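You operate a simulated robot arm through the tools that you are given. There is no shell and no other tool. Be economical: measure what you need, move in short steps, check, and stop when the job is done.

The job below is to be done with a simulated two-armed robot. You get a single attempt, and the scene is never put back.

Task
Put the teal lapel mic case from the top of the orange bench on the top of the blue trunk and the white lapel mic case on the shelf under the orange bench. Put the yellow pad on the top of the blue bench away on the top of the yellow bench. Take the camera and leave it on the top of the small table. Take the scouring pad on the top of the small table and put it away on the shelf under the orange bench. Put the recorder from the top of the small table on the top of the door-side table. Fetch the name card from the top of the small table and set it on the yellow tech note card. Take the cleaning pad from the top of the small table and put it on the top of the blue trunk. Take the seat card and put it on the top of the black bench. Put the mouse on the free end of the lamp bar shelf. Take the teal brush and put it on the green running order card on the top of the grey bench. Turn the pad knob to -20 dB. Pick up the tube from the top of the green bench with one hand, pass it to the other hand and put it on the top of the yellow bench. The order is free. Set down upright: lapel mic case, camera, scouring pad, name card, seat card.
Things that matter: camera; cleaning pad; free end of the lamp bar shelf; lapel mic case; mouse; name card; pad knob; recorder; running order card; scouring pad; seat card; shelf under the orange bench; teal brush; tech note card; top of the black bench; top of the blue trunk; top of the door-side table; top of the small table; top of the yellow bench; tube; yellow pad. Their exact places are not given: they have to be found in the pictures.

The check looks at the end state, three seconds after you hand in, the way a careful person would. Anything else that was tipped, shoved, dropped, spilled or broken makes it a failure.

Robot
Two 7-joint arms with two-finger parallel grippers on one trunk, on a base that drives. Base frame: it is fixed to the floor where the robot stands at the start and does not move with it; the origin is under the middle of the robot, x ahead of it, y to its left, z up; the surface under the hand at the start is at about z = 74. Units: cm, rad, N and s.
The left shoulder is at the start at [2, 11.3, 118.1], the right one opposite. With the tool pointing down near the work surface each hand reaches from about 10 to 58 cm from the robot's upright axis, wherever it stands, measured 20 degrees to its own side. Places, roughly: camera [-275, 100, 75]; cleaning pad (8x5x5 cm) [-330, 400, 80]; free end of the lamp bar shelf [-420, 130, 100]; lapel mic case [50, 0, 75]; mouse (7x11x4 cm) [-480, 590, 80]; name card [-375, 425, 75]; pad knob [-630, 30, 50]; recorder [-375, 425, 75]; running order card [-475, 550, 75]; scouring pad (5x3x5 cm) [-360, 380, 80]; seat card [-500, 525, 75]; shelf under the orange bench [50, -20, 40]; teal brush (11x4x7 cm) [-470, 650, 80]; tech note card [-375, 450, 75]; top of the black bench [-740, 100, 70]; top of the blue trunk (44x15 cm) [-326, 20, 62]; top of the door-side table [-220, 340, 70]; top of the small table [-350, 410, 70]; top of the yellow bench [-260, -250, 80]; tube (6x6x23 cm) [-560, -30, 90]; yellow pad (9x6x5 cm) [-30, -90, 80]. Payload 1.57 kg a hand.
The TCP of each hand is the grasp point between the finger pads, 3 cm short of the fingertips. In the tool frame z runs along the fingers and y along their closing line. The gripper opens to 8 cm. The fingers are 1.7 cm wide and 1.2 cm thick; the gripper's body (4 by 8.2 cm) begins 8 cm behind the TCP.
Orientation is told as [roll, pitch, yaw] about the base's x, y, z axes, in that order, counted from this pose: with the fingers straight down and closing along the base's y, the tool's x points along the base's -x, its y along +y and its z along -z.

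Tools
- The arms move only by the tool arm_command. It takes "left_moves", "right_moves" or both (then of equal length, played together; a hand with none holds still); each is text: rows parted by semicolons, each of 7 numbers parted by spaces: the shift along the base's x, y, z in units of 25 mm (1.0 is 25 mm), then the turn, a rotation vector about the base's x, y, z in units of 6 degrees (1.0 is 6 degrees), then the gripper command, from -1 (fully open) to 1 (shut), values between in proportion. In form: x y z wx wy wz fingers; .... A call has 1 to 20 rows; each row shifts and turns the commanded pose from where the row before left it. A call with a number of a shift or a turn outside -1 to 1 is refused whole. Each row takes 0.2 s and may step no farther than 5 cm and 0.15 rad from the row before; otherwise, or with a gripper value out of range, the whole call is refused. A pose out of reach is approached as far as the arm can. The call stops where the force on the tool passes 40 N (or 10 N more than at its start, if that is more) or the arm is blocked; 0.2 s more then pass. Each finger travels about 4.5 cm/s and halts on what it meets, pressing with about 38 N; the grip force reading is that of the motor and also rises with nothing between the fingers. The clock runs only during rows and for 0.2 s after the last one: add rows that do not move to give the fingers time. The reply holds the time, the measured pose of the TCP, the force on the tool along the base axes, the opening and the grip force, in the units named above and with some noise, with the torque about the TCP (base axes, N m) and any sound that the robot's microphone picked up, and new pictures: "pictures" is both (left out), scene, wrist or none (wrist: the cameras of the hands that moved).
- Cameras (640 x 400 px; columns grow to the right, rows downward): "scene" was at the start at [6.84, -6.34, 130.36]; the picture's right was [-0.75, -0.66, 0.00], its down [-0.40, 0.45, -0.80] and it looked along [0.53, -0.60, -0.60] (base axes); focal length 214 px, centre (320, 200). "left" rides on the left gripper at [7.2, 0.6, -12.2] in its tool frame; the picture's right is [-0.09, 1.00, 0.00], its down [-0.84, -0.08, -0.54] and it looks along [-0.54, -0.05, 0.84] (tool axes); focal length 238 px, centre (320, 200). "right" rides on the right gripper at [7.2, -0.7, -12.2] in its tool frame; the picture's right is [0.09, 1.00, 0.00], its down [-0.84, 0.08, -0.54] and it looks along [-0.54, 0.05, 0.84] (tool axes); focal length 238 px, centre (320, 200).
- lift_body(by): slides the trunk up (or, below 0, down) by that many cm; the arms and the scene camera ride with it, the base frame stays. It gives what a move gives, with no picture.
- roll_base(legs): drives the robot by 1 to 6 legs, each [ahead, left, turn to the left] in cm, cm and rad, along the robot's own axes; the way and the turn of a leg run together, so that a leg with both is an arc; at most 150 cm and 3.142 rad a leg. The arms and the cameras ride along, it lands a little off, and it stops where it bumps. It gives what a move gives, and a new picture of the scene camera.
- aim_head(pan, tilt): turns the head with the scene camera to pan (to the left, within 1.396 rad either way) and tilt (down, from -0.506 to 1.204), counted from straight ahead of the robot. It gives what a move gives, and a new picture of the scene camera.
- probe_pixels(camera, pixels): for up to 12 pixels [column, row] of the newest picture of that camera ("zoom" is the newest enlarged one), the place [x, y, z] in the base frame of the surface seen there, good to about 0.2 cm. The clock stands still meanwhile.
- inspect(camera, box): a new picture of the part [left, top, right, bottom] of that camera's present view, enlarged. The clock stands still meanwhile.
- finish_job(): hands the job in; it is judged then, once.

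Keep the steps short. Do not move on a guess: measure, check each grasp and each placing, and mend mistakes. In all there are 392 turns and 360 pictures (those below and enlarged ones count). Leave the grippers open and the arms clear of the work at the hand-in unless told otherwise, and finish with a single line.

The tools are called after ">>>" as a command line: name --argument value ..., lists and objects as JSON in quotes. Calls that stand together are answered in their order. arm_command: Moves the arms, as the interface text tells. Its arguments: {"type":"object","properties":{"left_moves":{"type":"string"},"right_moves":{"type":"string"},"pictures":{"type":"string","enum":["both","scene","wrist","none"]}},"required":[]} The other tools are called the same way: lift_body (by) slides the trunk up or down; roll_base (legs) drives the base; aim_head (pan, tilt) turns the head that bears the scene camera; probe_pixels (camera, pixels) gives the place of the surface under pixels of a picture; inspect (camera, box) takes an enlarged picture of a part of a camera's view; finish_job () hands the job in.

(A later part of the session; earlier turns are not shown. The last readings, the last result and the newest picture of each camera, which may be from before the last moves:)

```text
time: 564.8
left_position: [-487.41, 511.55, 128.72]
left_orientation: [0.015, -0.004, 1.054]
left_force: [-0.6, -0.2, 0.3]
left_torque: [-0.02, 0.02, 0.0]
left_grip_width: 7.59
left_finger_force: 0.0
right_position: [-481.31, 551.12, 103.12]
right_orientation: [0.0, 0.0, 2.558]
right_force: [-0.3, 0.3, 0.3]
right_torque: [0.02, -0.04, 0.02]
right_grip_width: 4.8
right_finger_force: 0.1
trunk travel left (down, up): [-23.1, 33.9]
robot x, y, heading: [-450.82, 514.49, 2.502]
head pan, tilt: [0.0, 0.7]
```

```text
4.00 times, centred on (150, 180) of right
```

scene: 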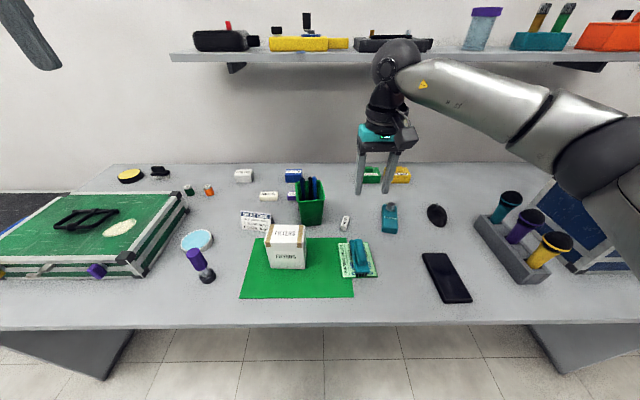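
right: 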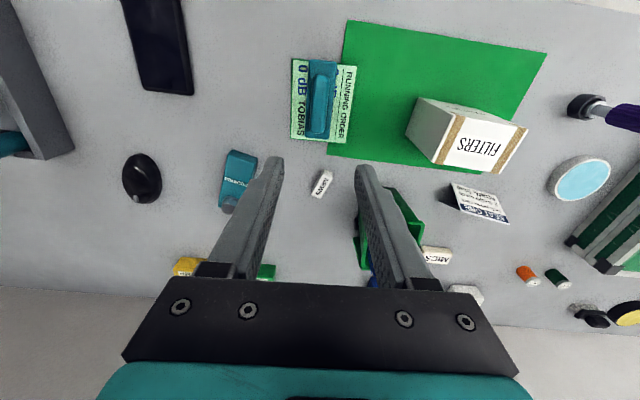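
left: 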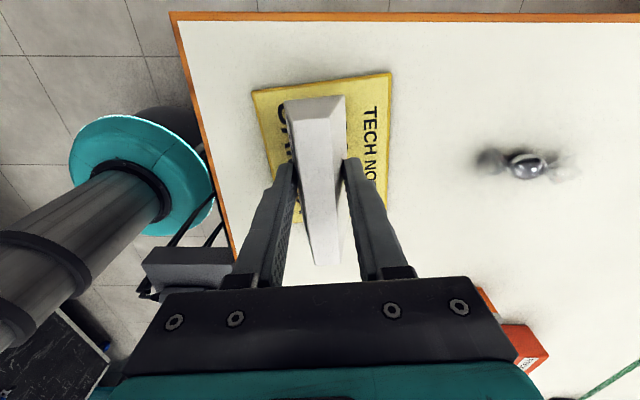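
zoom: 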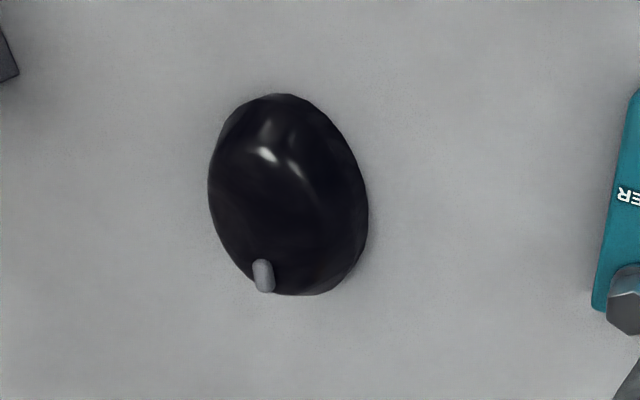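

>>> probe_pixels --camera "zoom" --pixels '[[275, 92], [320, 295], [207, 190], [370, 220], [285, 190], [263, 262], [220, 130], [350, 265], [240, 260], [330, 130]]'

```text
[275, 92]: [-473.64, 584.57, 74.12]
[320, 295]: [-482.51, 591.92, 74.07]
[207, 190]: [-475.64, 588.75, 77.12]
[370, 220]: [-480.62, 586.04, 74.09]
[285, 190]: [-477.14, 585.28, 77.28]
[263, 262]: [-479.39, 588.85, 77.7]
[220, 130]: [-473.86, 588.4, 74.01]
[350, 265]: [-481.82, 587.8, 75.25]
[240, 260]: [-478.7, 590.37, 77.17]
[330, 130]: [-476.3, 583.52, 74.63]
```

Mouse centre ≈(-478,587.6), axis 140°. It is far back, so I'll tilt the right hand 30° forward, with the trunk 10 cm higher to keep the elbow above the blue case.

>>> lift_body --by 10

>>> roll_base --legs '[[0, -28, 0], [6.5, 0, 0]]'

>>> arm_command --right_moves "-0.2 0.4 -0.5 0.53 0.64 -0.16 -1; -0.2 0.4 -0.5 0.53 0.64 -0.16 -1; -0.2 0.4 -0.5 0.53 0.64 -0.16 -1; -0.2 0.4 -1 0.53 0.64 -0.16 -1; -0.2 0.4 -1 0.53 0.64 -0.16 -1; -0.2 0.4 -1 0.53 0.64 -0.16 -1; 0 0 -1 0 0 0 -1; 0 0 -1 0 0 0 -1" --pictures "both"

```text
time: 566.2
left_position: [-487.5, 511.57, 138.7]
left_orientation: [0.015, -0.005, 1.053]
left_force: [-0.4, -0.3, 0.2]
left_torque: [0.0, -0.01, -0.01]
left_grip_width: 7.6
left_finger_force: 0.0
right_position: [-481.39, 551.12, 113.05]
right_orientation: [0.0, -0.002, 2.555]
right_force: [0.3, 0.8, -0.9]
right_torque: [0.0, 0.0, 0.03]
right_grip_width: 4.8
right_finger_force: 0.0
trunk travel left (down, up): [-33.1, 23.9]
robot x, y, heading: [-450.47, 514.04, 2.505]
head pan, tilt: [0.0, 0.7]
```

```text
time: 568.8
left_position: [-475.97, 538.04, 138.88]
left_orientation: [0.016, -0.006, 1.074]
left_force: [-0.5, 0.1, 0.2]
left_torque: [-0.01, -0.04, 0.01]
left_grip_width: 7.61
left_finger_force: 0.0
right_position: [-470.44, 577.74, 113.07]
right_orientation: [0.0, 0.0, 2.576]
right_force: [-0.6, 0.1, -0.1]
right_torque: [-0.01, -0.04, 0.0]
right_grip_width: 4.82
right_finger_force: 0.0
trunk travel left (down, up): [-33.1, 23.9]
robot x, y, heading: [-438.98, 541.71, 2.52]
head pan, tilt: [0.0, 0.7]
```

scene: 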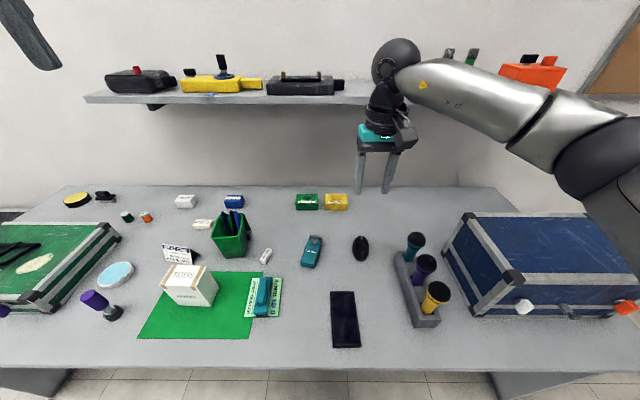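

```text
time: 570.6
left_position: [-475.83, 537.88, 138.77]
left_orientation: [0.016, -0.003, 1.073]
left_force: [-0.3, -0.1, -0.5]
left_torque: [0.02, -0.02, 0.02]
left_grip_width: 7.57
left_finger_force: 0.0
right_position: [-473.63, 583.62, 96.81]
right_orientation: [-0.039, -0.52, 2.48]
right_force: [0.3, -0.5, 0.5]
right_torque: [0.01, -0.04, 0.02]
right_grip_width: 8.0
right_finger_force: 0.1
trunk travel left (down, up): [-33.1, 23.9]
robot x, y, heading: [-438.56, 541.45, 2.524]
head pan, tilt: [0.0, 0.7]
```

scene: 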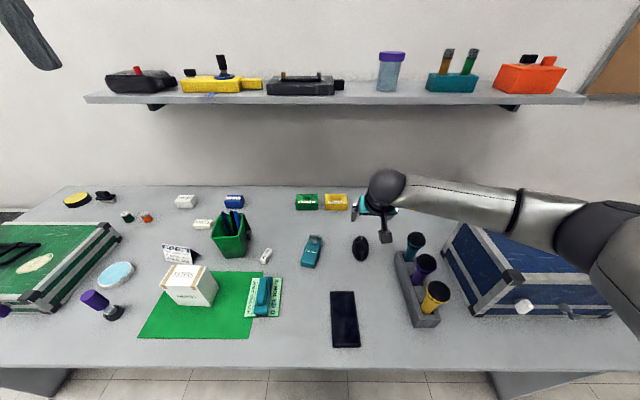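
right: 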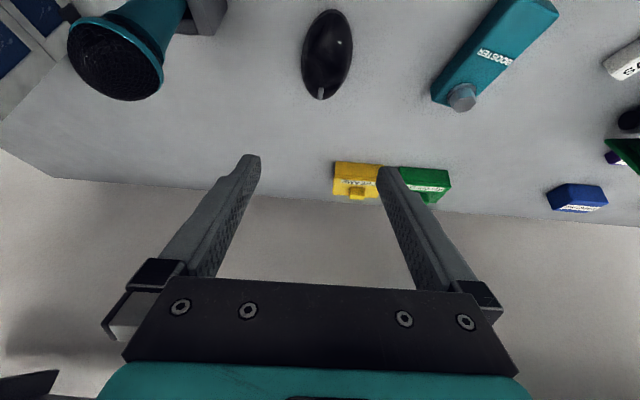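

Aligned with the mouse. I descend to the pre-grasp and look.

>>> arm_command --right_moves "0 0 -0.9 0 0 0 -1; 0 0 -0.9 0 0 0 -1; 0 0 -0.9 0 0 0 -1; 0 0 -0.9 0 0 0 -1; -0.3 0.26 -0.7 0 0 0 -1; -0.3 0.26 -0.7 0 0 0 -1" --pictures "both"

```text
time: 572.0
left_position: [-475.85, 537.93, 138.82]
left_orientation: [0.016, -0.005, 1.071]
left_force: [0.4, -0.1, 0.1]
left_torque: [-0.02, 0.0, 0.02]
left_grip_width: 7.59
left_finger_force: 0.1
right_position: [-474.65, 584.9, 84.36]
right_orientation: [-0.042, -0.52, 2.484]
right_force: [0.0, 0.7, 0.3]
right_torque: [0.01, 0.01, 0.02]
right_grip_width: 7.99
right_finger_force: 0.1
trunk travel left (down, up): [-33.1, 23.9]
robot x, y, heading: [-439.39, 541.16, 2.519]
head pan, tilt: [0.0, 0.7]
```

scene: 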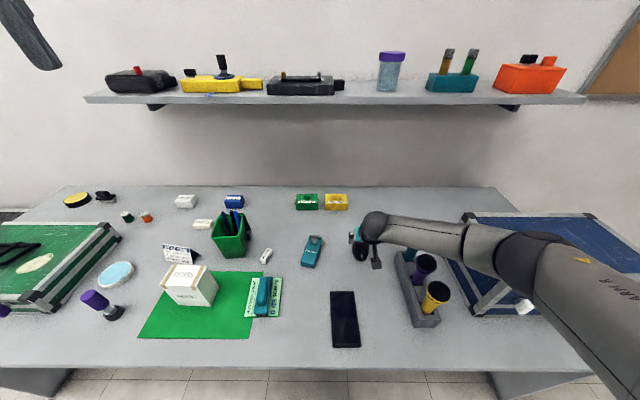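
right: 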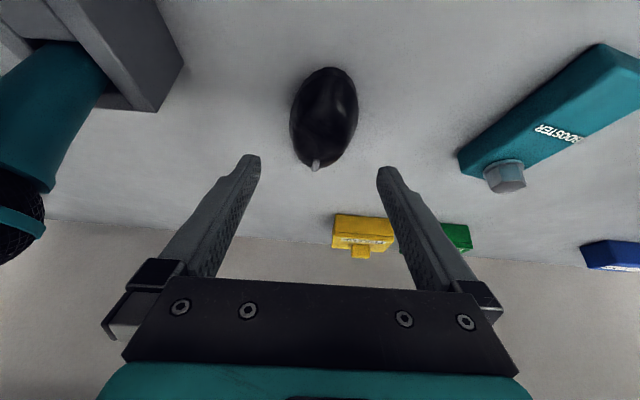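

>>> probe_pixels --camera "scene" --pixels '[[424, 262], [438, 290], [407, 256], [420, 238], [460, 245], [525, 270], [470, 220]]'

```text
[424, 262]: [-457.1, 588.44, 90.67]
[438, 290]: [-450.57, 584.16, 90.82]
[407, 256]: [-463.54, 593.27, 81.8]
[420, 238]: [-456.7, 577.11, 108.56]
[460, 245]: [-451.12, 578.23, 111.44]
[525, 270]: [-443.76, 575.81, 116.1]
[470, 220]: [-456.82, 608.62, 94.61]
```

>>> arm_command --right_moves "-0.44 0.36 -0.9 0 0 -0.4 -1; -0.44 0.36 -0.9 0 0 -0.4 -1; -0.44 0.36 -0.85 0 0 0 -1; 0 0 0 0 0 0 -1" --pictures "wrist"

```text
time: 573.0
left_position: [-475.87, 537.85, 138.85]
left_orientation: [0.016, -0.004, 1.071]
left_force: [-0.2, -0.9, -0.4]
left_torque: [0.01, -0.02, 0.0]
left_grip_width: 7.6
left_finger_force: 0.1
right_position: [-477.59, 587.52, 78.66]
right_orientation: [-0.04, -0.519, 2.4]
right_force: [0.7, 0.8, 0.3]
right_torque: [-0.01, -0.01, 0.02]
right_grip_width: 7.99
right_finger_force: 0.0
right hand out of reach, approached as far as the arm can: row 3
trunk travel left (down, up): [-33.1, 23.9]
robot x, y, heading: [-438.9, 541.3, 2.515]
head pan, tilt: [0.0, 0.7]
```

right: 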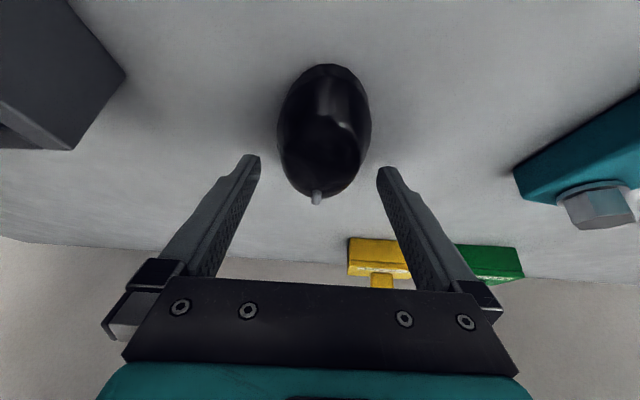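

>>> lift_body --by -1.4

>>> arm_command --right_moves "0 0 0 0 0 0 1; 0 0 0 0 0 0 1; 0 0 0 0 0 0 1; 0 0 0 0 0 0 1; 0 0 0 0 0 0 1" --pictures "wrist"

```text
time: 573.6
left_position: [-475.69, 538.04, 137.47]
left_orientation: [0.018, -0.006, 1.072]
left_force: [0.1, -0.4, -0.6]
left_torque: [-0.06, 0.04, 0.02]
left_grip_width: 7.62
left_finger_force: 0.0
right_position: [-477.63, 587.4, 77.35]
right_orientation: [-0.042, -0.52, 2.401]
right_force: [0.6, 0.1, 0.2]
right_torque: [-0.03, 0.0, -0.02]
right_grip_width: 8.0
right_finger_force: 0.2
trunk travel left (down, up): [-31.7, 25.3]
robot x, y, heading: [-438.87, 541.51, 2.522]
head pan, tilt: [0.0, 0.7]
```

```text
time: 574.8
left_position: [-475.75, 538.0, 137.49]
left_orientation: [0.018, -0.007, 1.071]
left_force: [0.0, 0.3, -0.1]
left_torque: [-0.04, 0.01, 0.02]
left_grip_width: 7.62
left_finger_force: 0.1
right_position: [-477.63, 587.43, 77.39]
right_orientation: [-0.042, -0.52, 2.399]
right_force: [-0.4, 0.4, -0.1]
right_torque: [-0.01, 0.03, -0.02]
right_grip_width: 6.06
right_finger_force: 37.9
trunk travel left (down, up): [-31.7, 25.3]
robot x, y, heading: [-438.55, 541.26, 2.525]
head pan, tilt: [0.0, 0.7]
```

right: 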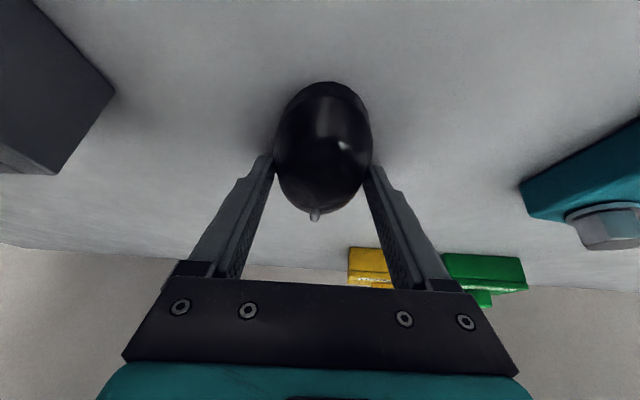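

Gripped at 6.1 cm. I lift with the trunk and arm and check.

>>> arm_command --right_moves "0 0 0.5 0 0 0 1; 0 0 0.8 0 0 0 1; 0 0 1 0 0 0 1; 0 0 1 0 0 0 1; 0 0 1 0 0 0 1; 0 0 1 0 0 0 1; 0 0 1 0 0 0 1; 0 0 1 0 0 0 1" --pictures "both"

```text
time: 576.6
left_position: [-475.82, 537.96, 137.5]
left_orientation: [0.018, -0.005, 1.071]
left_force: [0.1, -0.1, 0.2]
left_torque: [0.03, 0.01, -0.02]
left_grip_width: 7.62
left_finger_force: 0.1
right_position: [-477.86, 587.56, 95.72]
right_orientation: [-0.041, -0.519, 2.398]
right_force: [0.5, -0.1, -0.7]
right_torque: [-0.01, 0.05, 0.03]
right_grip_width: 6.08
right_finger_force: 38.0
trunk travel left (down, up): [-31.7, 25.3]
robot x, y, heading: [-438.99, 541.72, 2.52]
head pan, tilt: [0.0, 0.7]
```

scene: 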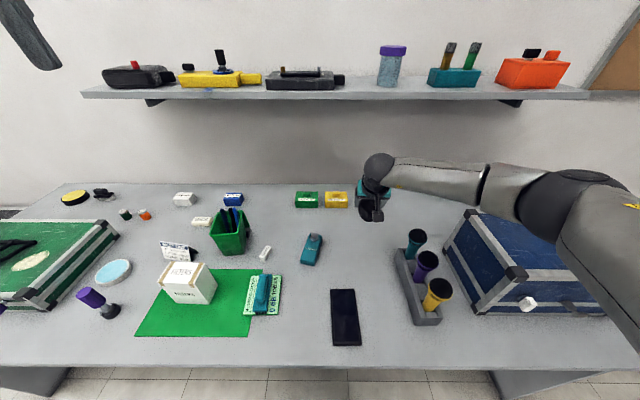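
right: 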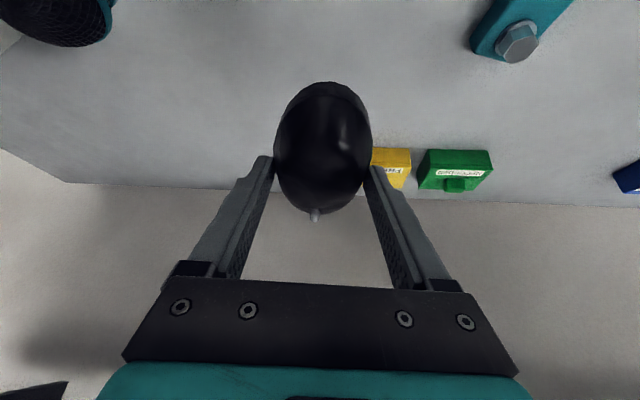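

Mouse held. Now the seat card with the left hand: I raise/retract the right hand, shift the base left 28 and look closely.

>>> arm_command --right_moves "0.5 -0.37 1 0 0 0 1; 0.5 -0.37 1 0 0 0 1; 0.5 -0.37 1 0 0 0 1; 0.5 -0.37 1 0 0 0 1; 0.5 -0.37 1 0 0 0 1; 0.5 -0.37 0 0 0 0 1; 0.5 -0.37 0 0 0 0 1" --pictures "none"

>>> roll_base --legs '[[0, 28, 0]]'

>>> aim_head --pan 0.4 --tilt 0.8

```text
time: 578.2
left_position: [-475.69, 538.0, 137.47]
left_orientation: [0.018, -0.004, 1.072]
left_force: [0.1, -0.6, 1.4]
left_torque: [0.04, -0.01, 0.03]
left_grip_width: 7.6
left_finger_force: 0.1
right_position: [-468.83, 581.11, 108.02]
right_orientation: [-0.042, -0.52, 2.398]
right_force: [-0.3, 0.0, -0.9]
right_torque: [0.03, -0.01, -0.02]
right_grip_width: 6.08
right_finger_force: 37.8
trunk travel left (down, up): [-31.7, 25.3]
robot x, y, heading: [-438.55, 541.63, 2.523]
head pan, tilt: [0.0, 0.7]
```

```text
time: 580.1
left_position: [-492.14, 515.34, 137.37]
left_orientation: [0.015, -0.008, 1.07]
left_force: [-0.2, -1.2, -1.1]
left_torque: [0.0, 0.0, 0.05]
left_grip_width: 7.62
left_finger_force: 0.1
right_position: [-484.97, 558.42, 107.98]
right_orientation: [-0.042, -0.52, 2.396]
right_force: [-0.1, -0.4, -1.5]
right_torque: [0.04, -0.04, -0.01]
right_grip_width: 6.07
right_finger_force: 38.1
trunk travel left (down, up): [-31.7, 25.3]
robot x, y, heading: [-455.32, 518.86, 2.513]
head pan, tilt: [0.0, 0.7]
```

scene: 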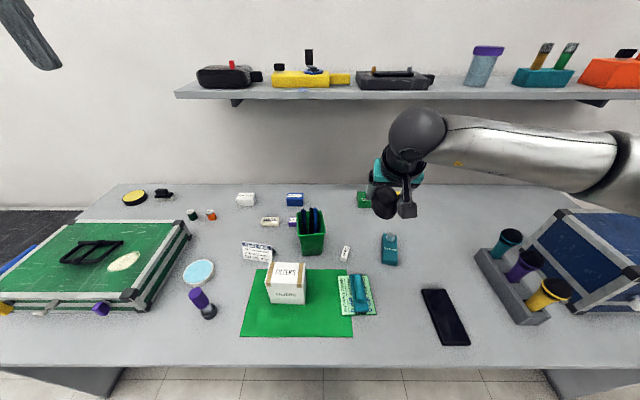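

```text
time: 581.0
left_position: [-492.03, 515.35, 137.44]
left_orientation: [0.017, -0.004, 1.069]
left_force: [-0.2, 0.2, 0.4]
left_torque: [0.04, -0.03, -0.01]
left_grip_width: 7.6
left_finger_force: 0.1
right_position: [-484.89, 558.43, 107.98]
right_orientation: [-0.042, -0.52, 2.396]
right_force: [-0.1, 0.9, -0.7]
right_torque: [0.03, 0.01, -0.01]
right_grip_width: 6.08
right_finger_force: 38.1
trunk travel left (down, up): [-31.7, 25.3]
robot x, y, heading: [-454.96, 518.75, 2.519]
head pan, tilt: [0.4, 0.799]
```

scene: 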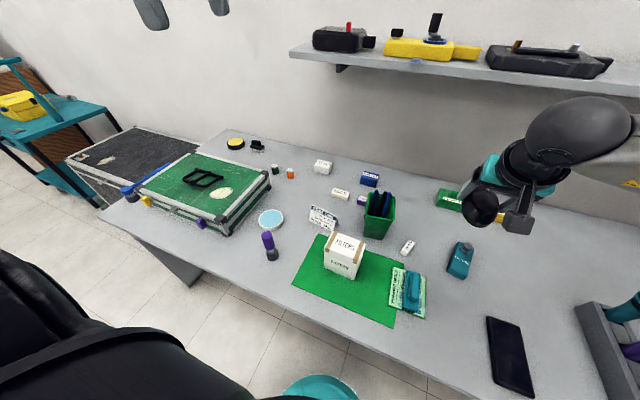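

>>> inspect --camera "scene" --box '[295, 195, 375, 245]'

```text
8.00 times, centred on (335, 220) of scene
```

zoom: 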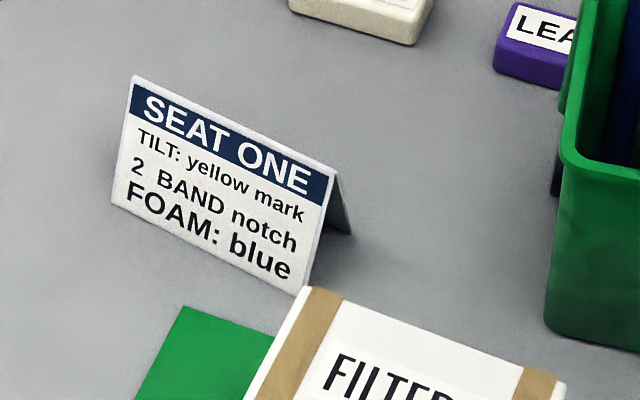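

>>> probe_pixels --camera "zoom" --pixels '[[140, 85], [330, 178], [235, 130], [118, 203], [298, 287], [345, 230], [200, 245], [220, 185], [315, 300], [560, 200]]'

```text
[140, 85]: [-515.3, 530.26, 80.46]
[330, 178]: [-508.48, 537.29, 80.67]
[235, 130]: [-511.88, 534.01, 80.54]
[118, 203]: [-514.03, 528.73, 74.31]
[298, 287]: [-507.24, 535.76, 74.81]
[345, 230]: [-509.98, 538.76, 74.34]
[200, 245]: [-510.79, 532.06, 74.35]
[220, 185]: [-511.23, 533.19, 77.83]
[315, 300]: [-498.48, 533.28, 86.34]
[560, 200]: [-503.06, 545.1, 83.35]
```

"SEAT ONE" tent card: ridge (-515,530)–(-508.5,537), 6.4 cm high. I lower the trunk 12 and bring the left hand above it with matching yaw (0.80).

>>> lift_body --by -12

>>> arm_command --left_moves "-0.8 0.736 0 0 0 -0.25 -0.4; -0.8 0.736 0 0 0 -0.25 -0.4; -0.8 0.736 0 0 0 -0.25 -0.4; -0.8 0.736 0 0 0 -0.25 -0.4; -0.8 0.736 0 0 0 -0.25 -0.4; -0.8 0.736 0 0 0 -0.25 -0.4; -0.8 0.736 0 0 0 -0.25 -0.4; -0.8 0.736 0 0 0 -0.25 -0.4; -0.8 0.736 0 0 0 -0.25 -0.4; -0.8 0.736 -0.5 0 0 -0.25 -0.4; 0 0 -1 0 0 0 -0.4; 0 0 -1 0 0 0 -0.4; 0 0 -1 0 0 0 -0.4; 0 0 -1 0 0 0 -0.4; 0 0 -1 0 0 0 -0.4; 0 0 -1 0 0 0 -0.4; 0 0 -1 0 0 0 -0.4; 0 0 -1 0 0 0 -0.4; 0 0 -1 0 0 0 -0.4; 0 0 -1 0 0 0 -0.4" --pictures "both"

```text
time: 582.5
left_position: [-492.05, 515.38, 125.54]
left_orientation: [0.017, -0.007, 1.07]
left_force: [0.8, -0.2, -0.7]
left_torque: [0.02, -0.01, 0.02]
left_grip_width: 7.58
left_finger_force: 0.0
right_position: [-484.77, 558.47, 96.0]
right_orientation: [-0.042, -0.519, 2.397]
right_force: [-1.0, -0.3, -0.6]
right_torque: [0.01, 0.03, 0.0]
right_grip_width: 6.07
right_finger_force: 38.0
trunk travel left (down, up): [-19.7, 37.3]
robot x, y, heading: [-455.26, 518.49, 2.519]
head pan, tilt: [0.4, 0.799]
```

```text
time: 586.7
left_position: [-506.71, 531.98, 97.87]
left_orientation: [0.017, -0.007, 0.808]
left_force: [-0.1, 0.2, 0.8]
left_torque: [0.0, 0.01, 0.01]
left_grip_width: 5.6
left_finger_force: 0.0
left hand out of reach, approached as far as the arm can: row 8, 9, 10
right_position: [-484.93, 558.47, 95.99]
right_orientation: [-0.041, -0.52, 2.394]
right_force: [0.3, -0.1, -1.6]
right_torque: [0.03, -0.03, -0.01]
right_grip_width: 6.08
right_finger_force: 37.9
trunk travel left (down, up): [-19.7, 37.3]
robot x, y, heading: [-455.02, 518.76, 2.519]
head pan, tilt: [0.4, 0.799]
```

scene: 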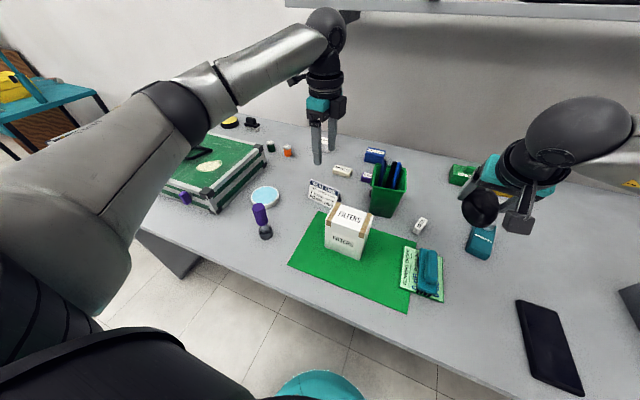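
left: 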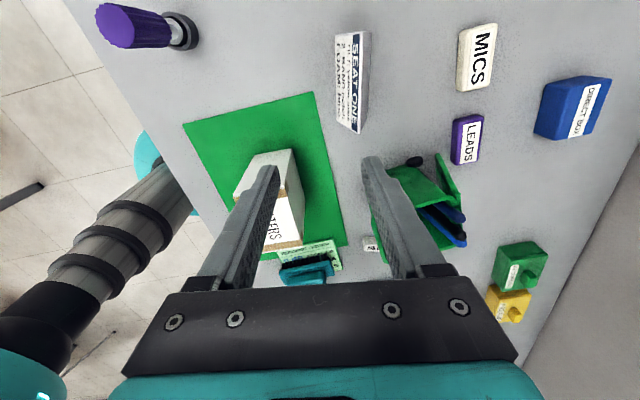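

Slightly out of reach; I shift the base left 8 cm and finish the approach.

>>> arm_command --right_moves "0.3 -0.2 1 0 0 0 1; 0.3 -0.2 1 0 0 0 1; 0.3 -0.2 1 0 0 0 1" --pictures "none"

>>> roll_base --legs '[[0, 8, 0]]'

>>> arm_command --left_moves "-0.1 0.7 0 0 0 0 -0.4; -0.1 0.7 0 0 0 0 -0.4; -0.1 0.7 0 0 0 0 -0.4; -0.1 0.7 0 0 0 0 -0.4; -0.1 0.5 0 0 0 0 -0.4; 0 0 -1 0 0 0 -0.4; 0 0 -1 0 0 0 -0.4" --pictures "wrist"

```text
time: 587.5
left_position: [-506.54, 532.05, 97.96]
left_orientation: [0.018, -0.006, 0.808]
left_force: [-0.4, 0.6, 0.2]
left_torque: [-0.01, 0.01, 0.0]
left_grip_width: 5.6
left_finger_force: 0.1
right_position: [-482.56, 556.92, 103.47]
right_orientation: [-0.042, -0.52, 2.395]
right_force: [0.2, 0.8, -1.0]
right_torque: [0.0, 0.02, 0.02]
right_grip_width: 6.08
right_finger_force: 38.2
trunk travel left (down, up): [-19.7, 37.3]
robot x, y, heading: [-454.94, 518.78, 2.517]
head pan, tilt: [0.4, 0.799]
```

```text
time: 588.6
left_position: [-511.29, 525.42, 97.97]
left_orientation: [0.016, -0.007, 0.808]
left_force: [-0.1, -0.5, -0.1]
left_torque: [0.05, -0.01, 0.0]
left_grip_width: 5.61
left_finger_force: 0.1
right_position: [-487.45, 550.37, 103.44]
right_orientation: [-0.042, -0.52, 2.396]
right_force: [-0.6, 0.2, -1.6]
right_torque: [-0.02, 0.04, 0.0]
right_grip_width: 6.07
right_finger_force: 37.8
trunk travel left (down, up): [-19.7, 37.3]
robot x, y, heading: [-460.13, 512.41, 2.513]
head pan, tilt: [0.4, 0.799]
```

scene: 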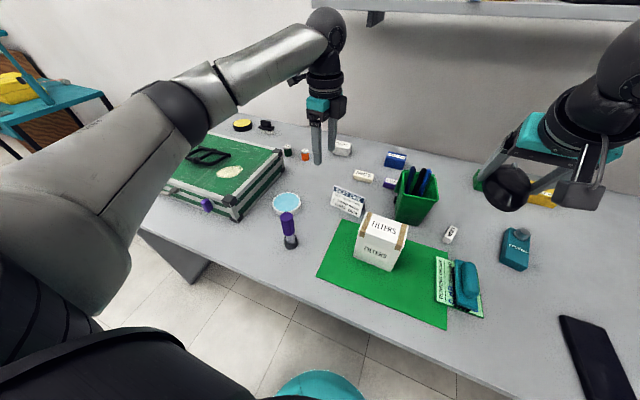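

```text
time: 590.2
left_position: [-512.44, 533.93, 92.73]
left_orientation: [0.016, -0.005, 0.809]
left_force: [-0.6, 0.4, 0.0]
left_torque: [0.01, 0.0, -0.04]
left_grip_width: 5.59
left_finger_force: 0.2
right_position: [-487.32, 550.45, 103.43]
right_orientation: [-0.041, -0.521, 2.395]
right_force: [-0.4, 0.7, -0.5]
right_torque: [-0.02, 0.0, -0.02]
right_grip_width: 6.05
right_finger_force: 38.0
trunk travel left (down, up): [-19.7, 37.3]
robot x, y, heading: [-460.07, 512.09, 2.511]
head pan, tilt: [0.4, 0.799]
```

left: 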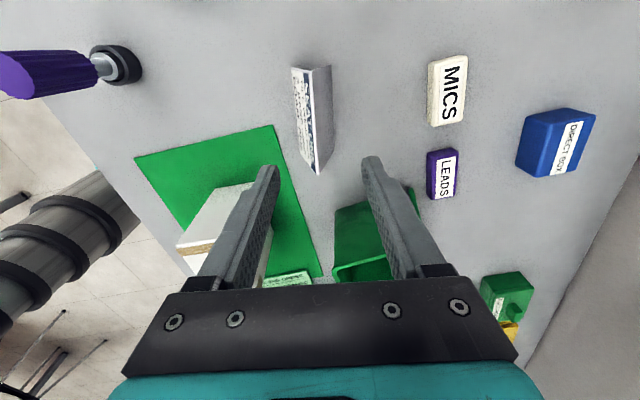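

>>> arm_command --left_moves "0 0 -1 0 0 0 -0.4; 0 0 -1 0 0 0 -0.4; 0 0 -1 0 0 0 -0.4; 0 0 -1 0 0 0 -0.4" --pictures "wrist"

```text
time: 591.2
left_position: [-512.54, 533.69, 83.0]
left_orientation: [0.017, -0.005, 0.808]
left_force: [0.2, 0.1, 0.4]
left_torque: [-0.02, -0.01, 0.01]
left_grip_width: 5.62
left_finger_force: 0.1
right_position: [-487.35, 550.43, 103.39]
right_orientation: [-0.042, -0.52, 2.396]
right_force: [0.3, 0.3, -0.8]
right_torque: [0.01, 0.0, -0.02]
right_grip_width: 6.05
right_finger_force: 38.6
trunk travel left (down, up): [-19.7, 37.3]
robot x, y, heading: [-460.12, 512.31, 2.513]
head pan, tilt: [0.4, 0.799]
```

left: 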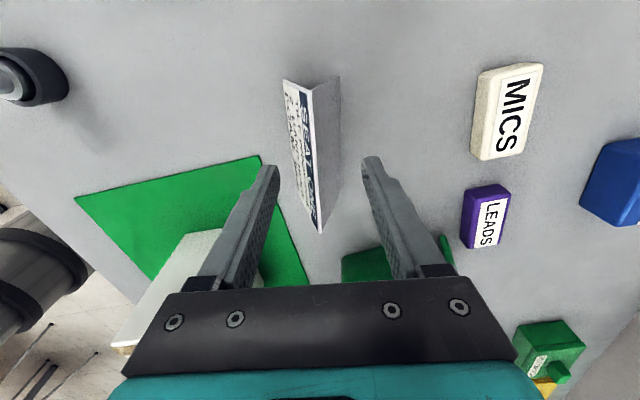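

>>> arm_command --left_moves "0 0 -1 0 0 0.4 -0.4; 0 0 -1 0 0 0.4 -0.4; 0 0 -0.05 0 0 0 -0.4; 0 0 0 0 0 0 0.3; 0 0 0 0 0 0 0.6; 0 0 0 0 0 0 1; 0 0 0 0 0 0 1; 0 0 0 0 0 0 1" --pictures "wrist"

```text
time: 593.0
left_position: [-512.39, 533.6, 77.91]
left_orientation: [0.017, -0.005, 0.892]
left_force: [0.1, 0.5, 1.4]
left_torque: [0.0, 0.02, -0.05]
left_grip_width: 3.62
left_finger_force: 38.1
right_position: [-487.36, 550.49, 103.41]
right_orientation: [-0.041, -0.521, 2.396]
right_force: [-0.5, 0.0, -1.9]
right_torque: [0.02, 0.03, -0.05]
right_grip_width: 6.08
right_finger_force: 37.9
trunk travel left (down, up): [-19.7, 37.3]
robot x, y, heading: [-459.64, 512.21, 2.517]
head pan, tilt: [0.4, 0.799]
```

left: 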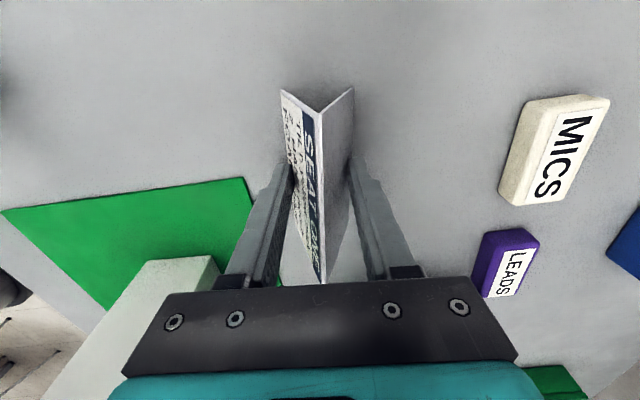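

Gripped (3.6 cm). I lift it out.

>>> arm_command --left_moves "0 0 0.5 0 0 0 1; 0 0 1 0 0 0 1; 0 0 1 0 0 0 1; 0 0 1 0 0 0 1; 0 0 1 0 0 0 1; 0 0 1 0 0 0 1; 0 0 1 0 0 0 1; 0 0 1 0 0 0 1; 0 0 1 0 0 0 1; 0 0 1 0 0 0 1" --pictures "both"

```text
time: 595.2
left_position: [-512.58, 533.69, 101.63]
left_orientation: [0.016, -0.005, 0.891]
left_force: [-0.2, -0.8, -0.1]
left_torque: [0.03, -0.02, 0.0]
left_grip_width: 3.54
left_finger_force: 37.9
right_position: [-487.32, 550.48, 103.53]
right_orientation: [-0.042, -0.521, 2.398]
right_force: [-0.5, 0.0, -0.3]
right_torque: [0.0, 0.0, 0.02]
right_grip_width: 6.06
right_finger_force: 37.7
trunk travel left (down, up): [-19.7, 37.3]
robot x, y, heading: [-460.34, 512.28, 2.516]
head pan, tilt: [0.4, 0.799]
```

scene: 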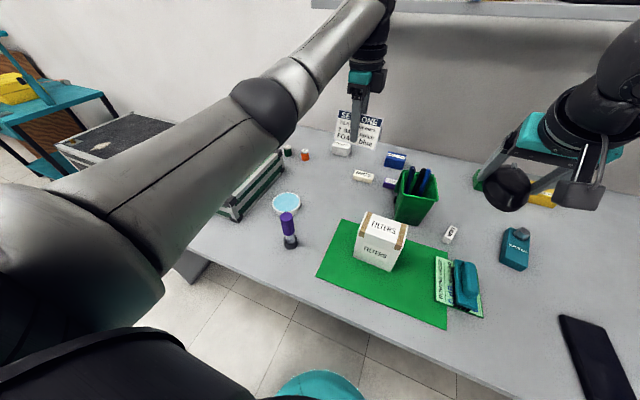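
left: 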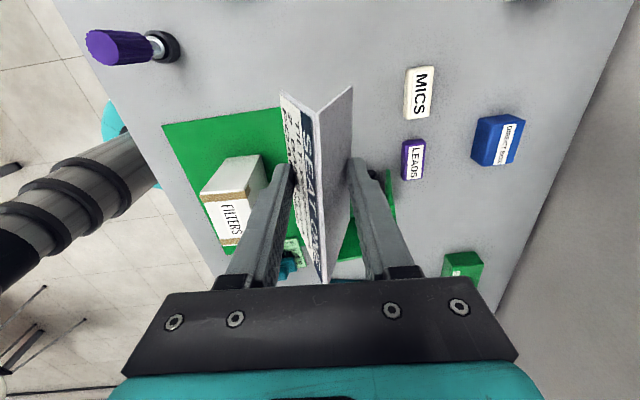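

Both items held: mouse (right), seat card (left). I back out, go down the corridor, and turn toward the lamp bar shelf.

>>> roll_base --legs '[[-40, 0, 0], [0, 130, 0], [0, 0, 2.5]]'

>>> aim_head --pan 0.0 --tilt 0.4

```text
time: 609.8
left_position: [-477.3, 332.13, 101.66]
left_orientation: [0.015, -0.006, -2.906]
left_force: [0.1, -0.4, -0.9]
left_torque: [-0.04, -0.01, 0.0]
left_grip_width: 3.13
left_finger_force: 37.6
right_position: [-507.61, 334.36, 103.48]
right_orientation: [-0.042, -0.52, -1.402]
right_force: [0.3, -1.2, -0.6]
right_torque: [-0.01, -0.02, 0.02]
right_grip_width: 6.05
right_finger_force: 38.3
trunk travel left (down, up): [-19.7, 37.3]
robot x, y, heading: [-505.85, 381.47, -1.284]
head pan, tilt: [0.4, 0.799]
```

scene: 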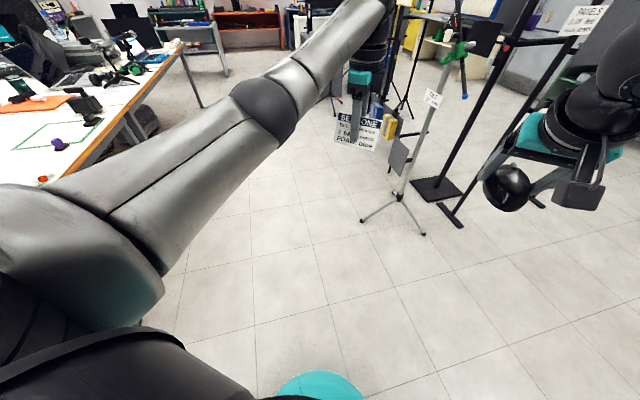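

```text
time: 610.7
left_position: [-477.35, 332.11, 101.71]
left_orientation: [0.015, -0.004, -2.907]
left_force: [-0.5, 0.3, 0.8]
left_torque: [0.02, 0.01, 0.0]
left_grip_width: 3.1
left_finger_force: 37.8
right_position: [-507.45, 334.31, 103.49]
right_orientation: [-0.043, -0.521, -1.403]
right_force: [0.3, 0.5, -1.1]
right_torque: [-0.01, 0.0, -0.02]
right_grip_width: 6.03
right_finger_force: 38.2
trunk travel left (down, up): [-19.7, 37.3]
robot x, y, heading: [-506.15, 381.44, -1.284]
head pan, tilt: [0.0, 0.4]
```

scene: 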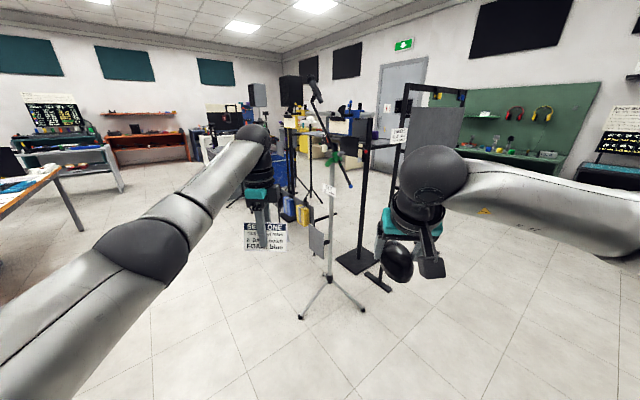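

The seat card's grip width dropped to 3.1: it may be slipping. I check it with the left camera.

>>> inspect --camera "left" --box '[200, 60, 440, 300]'

>>> inspect --camera "scene" --box '[220, 170, 320, 270]'

```text
1.67 times, centred on (320, 180) of left
```

zoom: 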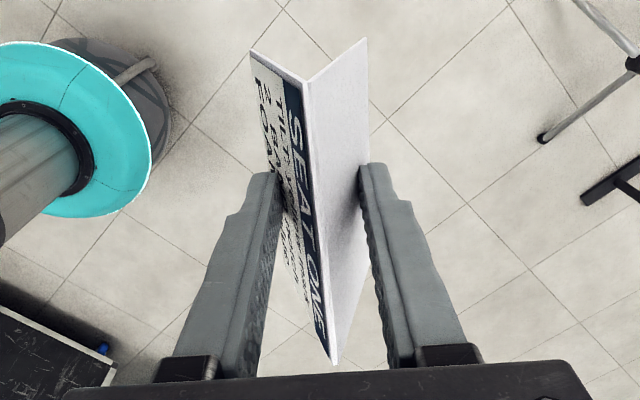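

```text
4.00 times, centred on (270, 220) of scene
```

zoom: 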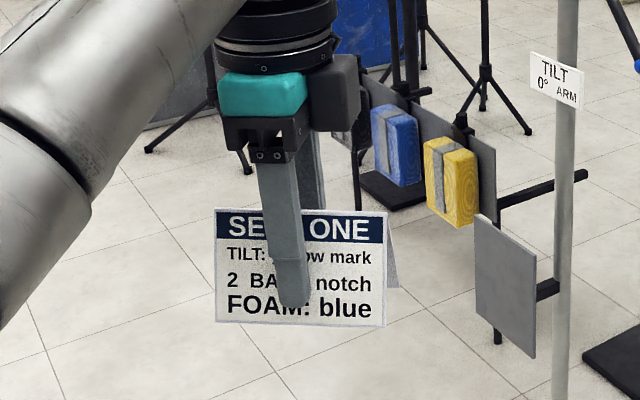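

Still upright with margin. I'll deliver the seat card first, to the black bench. I turn that way and look.

>>> roll_base --legs '[[0, 0, -1.03]]'

>>> aim_head --pan 0.0 --tilt 0.5

```text
time: 613.7
left_position: [-533.94, 331.79, 101.68]
left_orientation: [0.015, -0.005, 2.332]
left_force: [-0.2, -0.3, -0.7]
left_torque: [0.04, 0.0, 0.0]
left_grip_width: 3.05
left_finger_force: 38.5
right_position: [-547.31, 359.16, 103.45]
right_orientation: [-0.044, -0.52, -2.445]
right_force: [0.9, -0.6, -0.4]
right_torque: [0.02, -0.01, -0.02]
right_grip_width: 6.06
right_finger_force: 37.7
trunk travel left (down, up): [-19.7, 37.3]
robot x, y, heading: [-505.88, 381.24, -2.327]
head pan, tilt: [0.0, 0.4]
```

scene: 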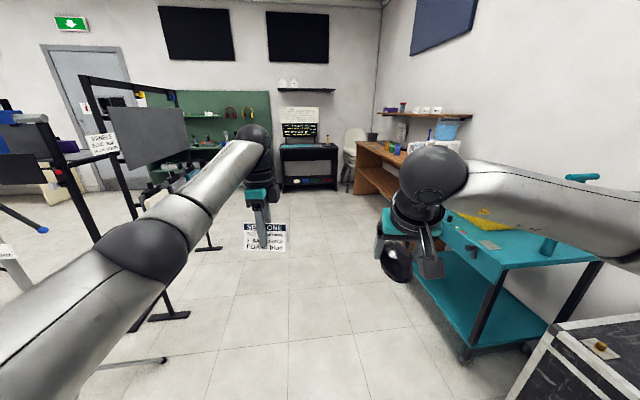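

```text
time: 614.4
left_position: [-533.97, 331.75, 101.55]
left_orientation: [0.016, -0.007, 2.334]
left_force: [0.6, -0.4, 0.7]
left_torque: [-0.01, -0.02, 0.02]
left_grip_width: 3.03
left_finger_force: 38.1
right_position: [-547.31, 358.96, 103.47]
right_orientation: [-0.043, -0.519, -2.444]
right_force: [0.3, -0.1, -0.9]
right_torque: [-0.01, -0.02, -0.04]
right_grip_width: 6.04
right_finger_force: 37.6
trunk travel left (down, up): [-19.7, 37.3]
robot x, y, heading: [-505.97, 381.2, -2.321]
head pan, tilt: [0.0, 0.499]
```

scene: 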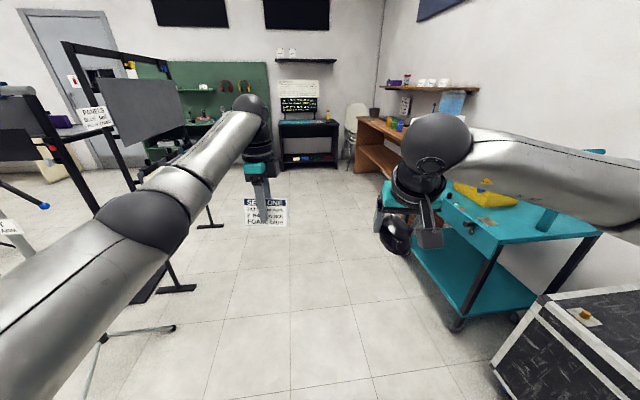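

>>> probe_pixels --camera "scene" --pixels '[[412, 262], [455, 325], [193, 290], [175, 328], [222, 225], [440, 205], [338, 165], [285, 165], [300, 125], [360, 150]]'

```text
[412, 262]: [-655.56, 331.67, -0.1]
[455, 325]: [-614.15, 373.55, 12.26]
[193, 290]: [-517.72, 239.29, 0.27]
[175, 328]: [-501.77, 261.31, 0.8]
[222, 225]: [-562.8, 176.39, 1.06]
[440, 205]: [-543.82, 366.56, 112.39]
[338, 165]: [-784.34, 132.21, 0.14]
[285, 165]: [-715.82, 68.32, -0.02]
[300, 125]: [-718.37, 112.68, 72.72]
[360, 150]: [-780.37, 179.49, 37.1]
```

Lane is clear (±74 cm) and the black bench is square ahead. I drive 280 cm.

>>> roll_base --legs '[[145, 0, 0], [135, 0, 0]]'

>>> aim_head --pan 0.0 --tilt 0.6

```text
time: 628.0
left_position: [-715.29, 117.93, 101.74]
left_orientation: [0.015, -0.005, 2.367]
left_force: [0.9, -0.5, 0.4]
left_torque: [0.03, -0.03, 0.03]
left_grip_width: 2.65
left_finger_force: 36.6
right_position: [-729.54, 144.66, 103.54]
right_orientation: [-0.042, -0.521, -2.413]
right_force: [0.0, -0.7, -0.6]
right_torque: [0.02, -0.01, -0.01]
right_grip_width: 6.05
right_finger_force: 37.9
trunk travel left (down, up): [-19.7, 37.3]
robot x, y, heading: [-688.92, 168.07, -2.293]
head pan, tilt: [0.0, 0.499]
```

scene: 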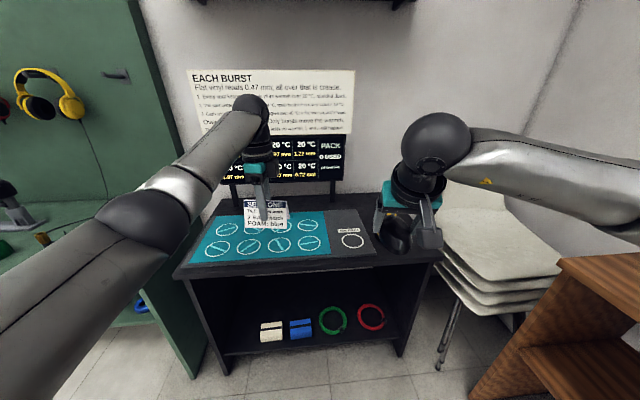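

```text
time: 628.7
left_position: [-715.31, 118.06, 101.6]
left_orientation: [0.015, -0.004, 2.365]
left_force: [0.1, 0.1, -0.7]
left_torque: [0.0, -0.01, -0.01]
left_grip_width: 2.61
left_finger_force: 37.3
right_position: [-729.46, 144.82, 103.35]
right_orientation: [-0.041, -0.52, -2.413]
right_force: [0.3, -0.1, -0.7]
right_torque: [0.01, -0.02, 0.01]
right_grip_width: 6.03
right_finger_force: 38.2
trunk travel left (down, up): [-19.7, 37.3]
robot x, y, heading: [-688.91, 168.52, -2.288]
head pan, tilt: [0.0, 0.6]
```

scene: 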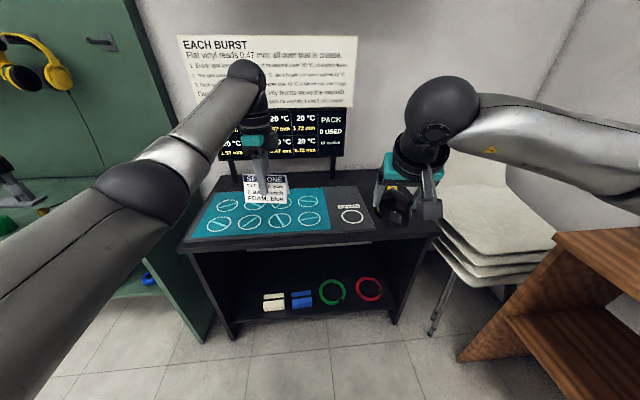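

>>> probe_pixels --camera "scene" --pixels '[[186, 249], [438, 231], [376, 222], [372, 190], [400, 228], [395, 195], [432, 333], [440, 250], [340, 240], [225, 178], [460, 215], [350, 185]]'

>>> inspect --camera "right" --box '[0, 0, 640, 400]'

```text
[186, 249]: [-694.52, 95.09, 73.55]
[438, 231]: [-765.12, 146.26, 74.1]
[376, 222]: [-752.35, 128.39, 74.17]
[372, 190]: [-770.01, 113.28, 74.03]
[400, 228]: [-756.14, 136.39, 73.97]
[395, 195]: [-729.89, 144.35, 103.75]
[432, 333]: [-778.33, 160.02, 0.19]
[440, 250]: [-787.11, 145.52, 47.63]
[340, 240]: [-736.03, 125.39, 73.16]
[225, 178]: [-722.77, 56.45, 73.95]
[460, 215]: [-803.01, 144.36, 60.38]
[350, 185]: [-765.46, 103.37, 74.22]
```

```text
1.00 times, centred on (320, 200) of right (not enlarged: the box is as wide or as high as the picture)
```

zoom: 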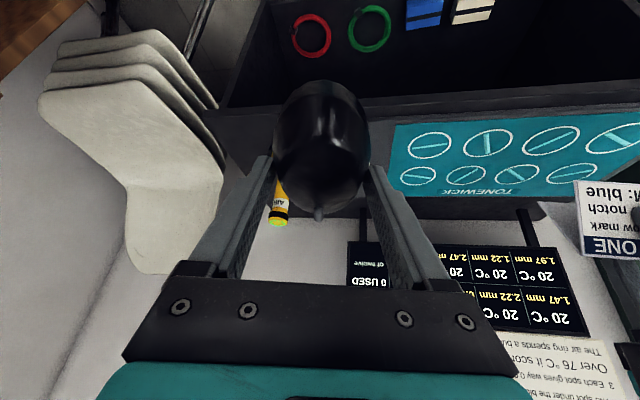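

Bare bench top right of the grey mat; target for the card is (-765,129). I shift right 37 and ahead 24.

>>> roll_base --legs '[[0, -37, 0], [23, 0, 0]]'

>>> inspect --camera "left" --box '[0, 0, 640, 400]'

```text
time: 632.4
left_position: [-758.38, 125.95, 101.66]
left_orientation: [0.016, -0.005, 2.361]
left_force: [0.0, 0.5, 0.5]
left_torque: [0.01, -0.04, 0.01]
left_grip_width: 2.53
left_finger_force: 36.9
right_position: [-772.47, 152.78, 103.51]
right_orientation: [-0.04, -0.52, -2.418]
right_force: [-0.3, -0.7, -1.3]
right_torque: [-0.03, 0.0, 0.02]
right_grip_width: 6.05
right_finger_force: 38.4
trunk travel left (down, up): [-19.7, 37.3]
robot x, y, heading: [-731.88, 176.71, -2.296]
head pan, tilt: [0.0, 0.6]
```

scene: 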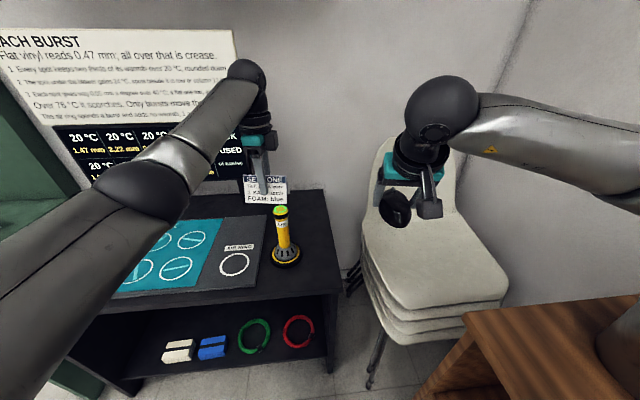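

```text
1.00 times, centred on (320, 200) of left (not enlarged: the box is as wide or as high as the picture)
```

zoom: 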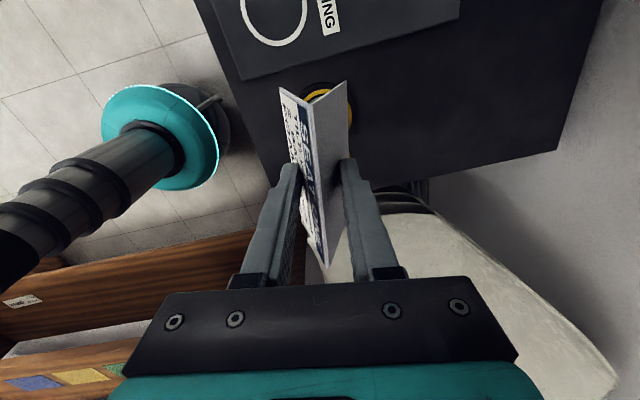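

>>> probe_pixels --camera "scene" --pixels '[[286, 258], [280, 212], [310, 215], [315, 270], [325, 200], [335, 290], [265, 225], [300, 230], [262, 212], [250, 290], [322, 250]]'

```text
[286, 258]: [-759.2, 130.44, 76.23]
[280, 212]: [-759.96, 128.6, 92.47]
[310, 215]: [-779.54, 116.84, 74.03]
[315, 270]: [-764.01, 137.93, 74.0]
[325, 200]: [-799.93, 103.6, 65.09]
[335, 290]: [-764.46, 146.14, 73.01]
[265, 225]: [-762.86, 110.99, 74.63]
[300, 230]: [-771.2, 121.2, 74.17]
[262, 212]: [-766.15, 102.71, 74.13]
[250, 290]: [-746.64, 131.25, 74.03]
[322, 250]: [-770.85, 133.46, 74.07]
```

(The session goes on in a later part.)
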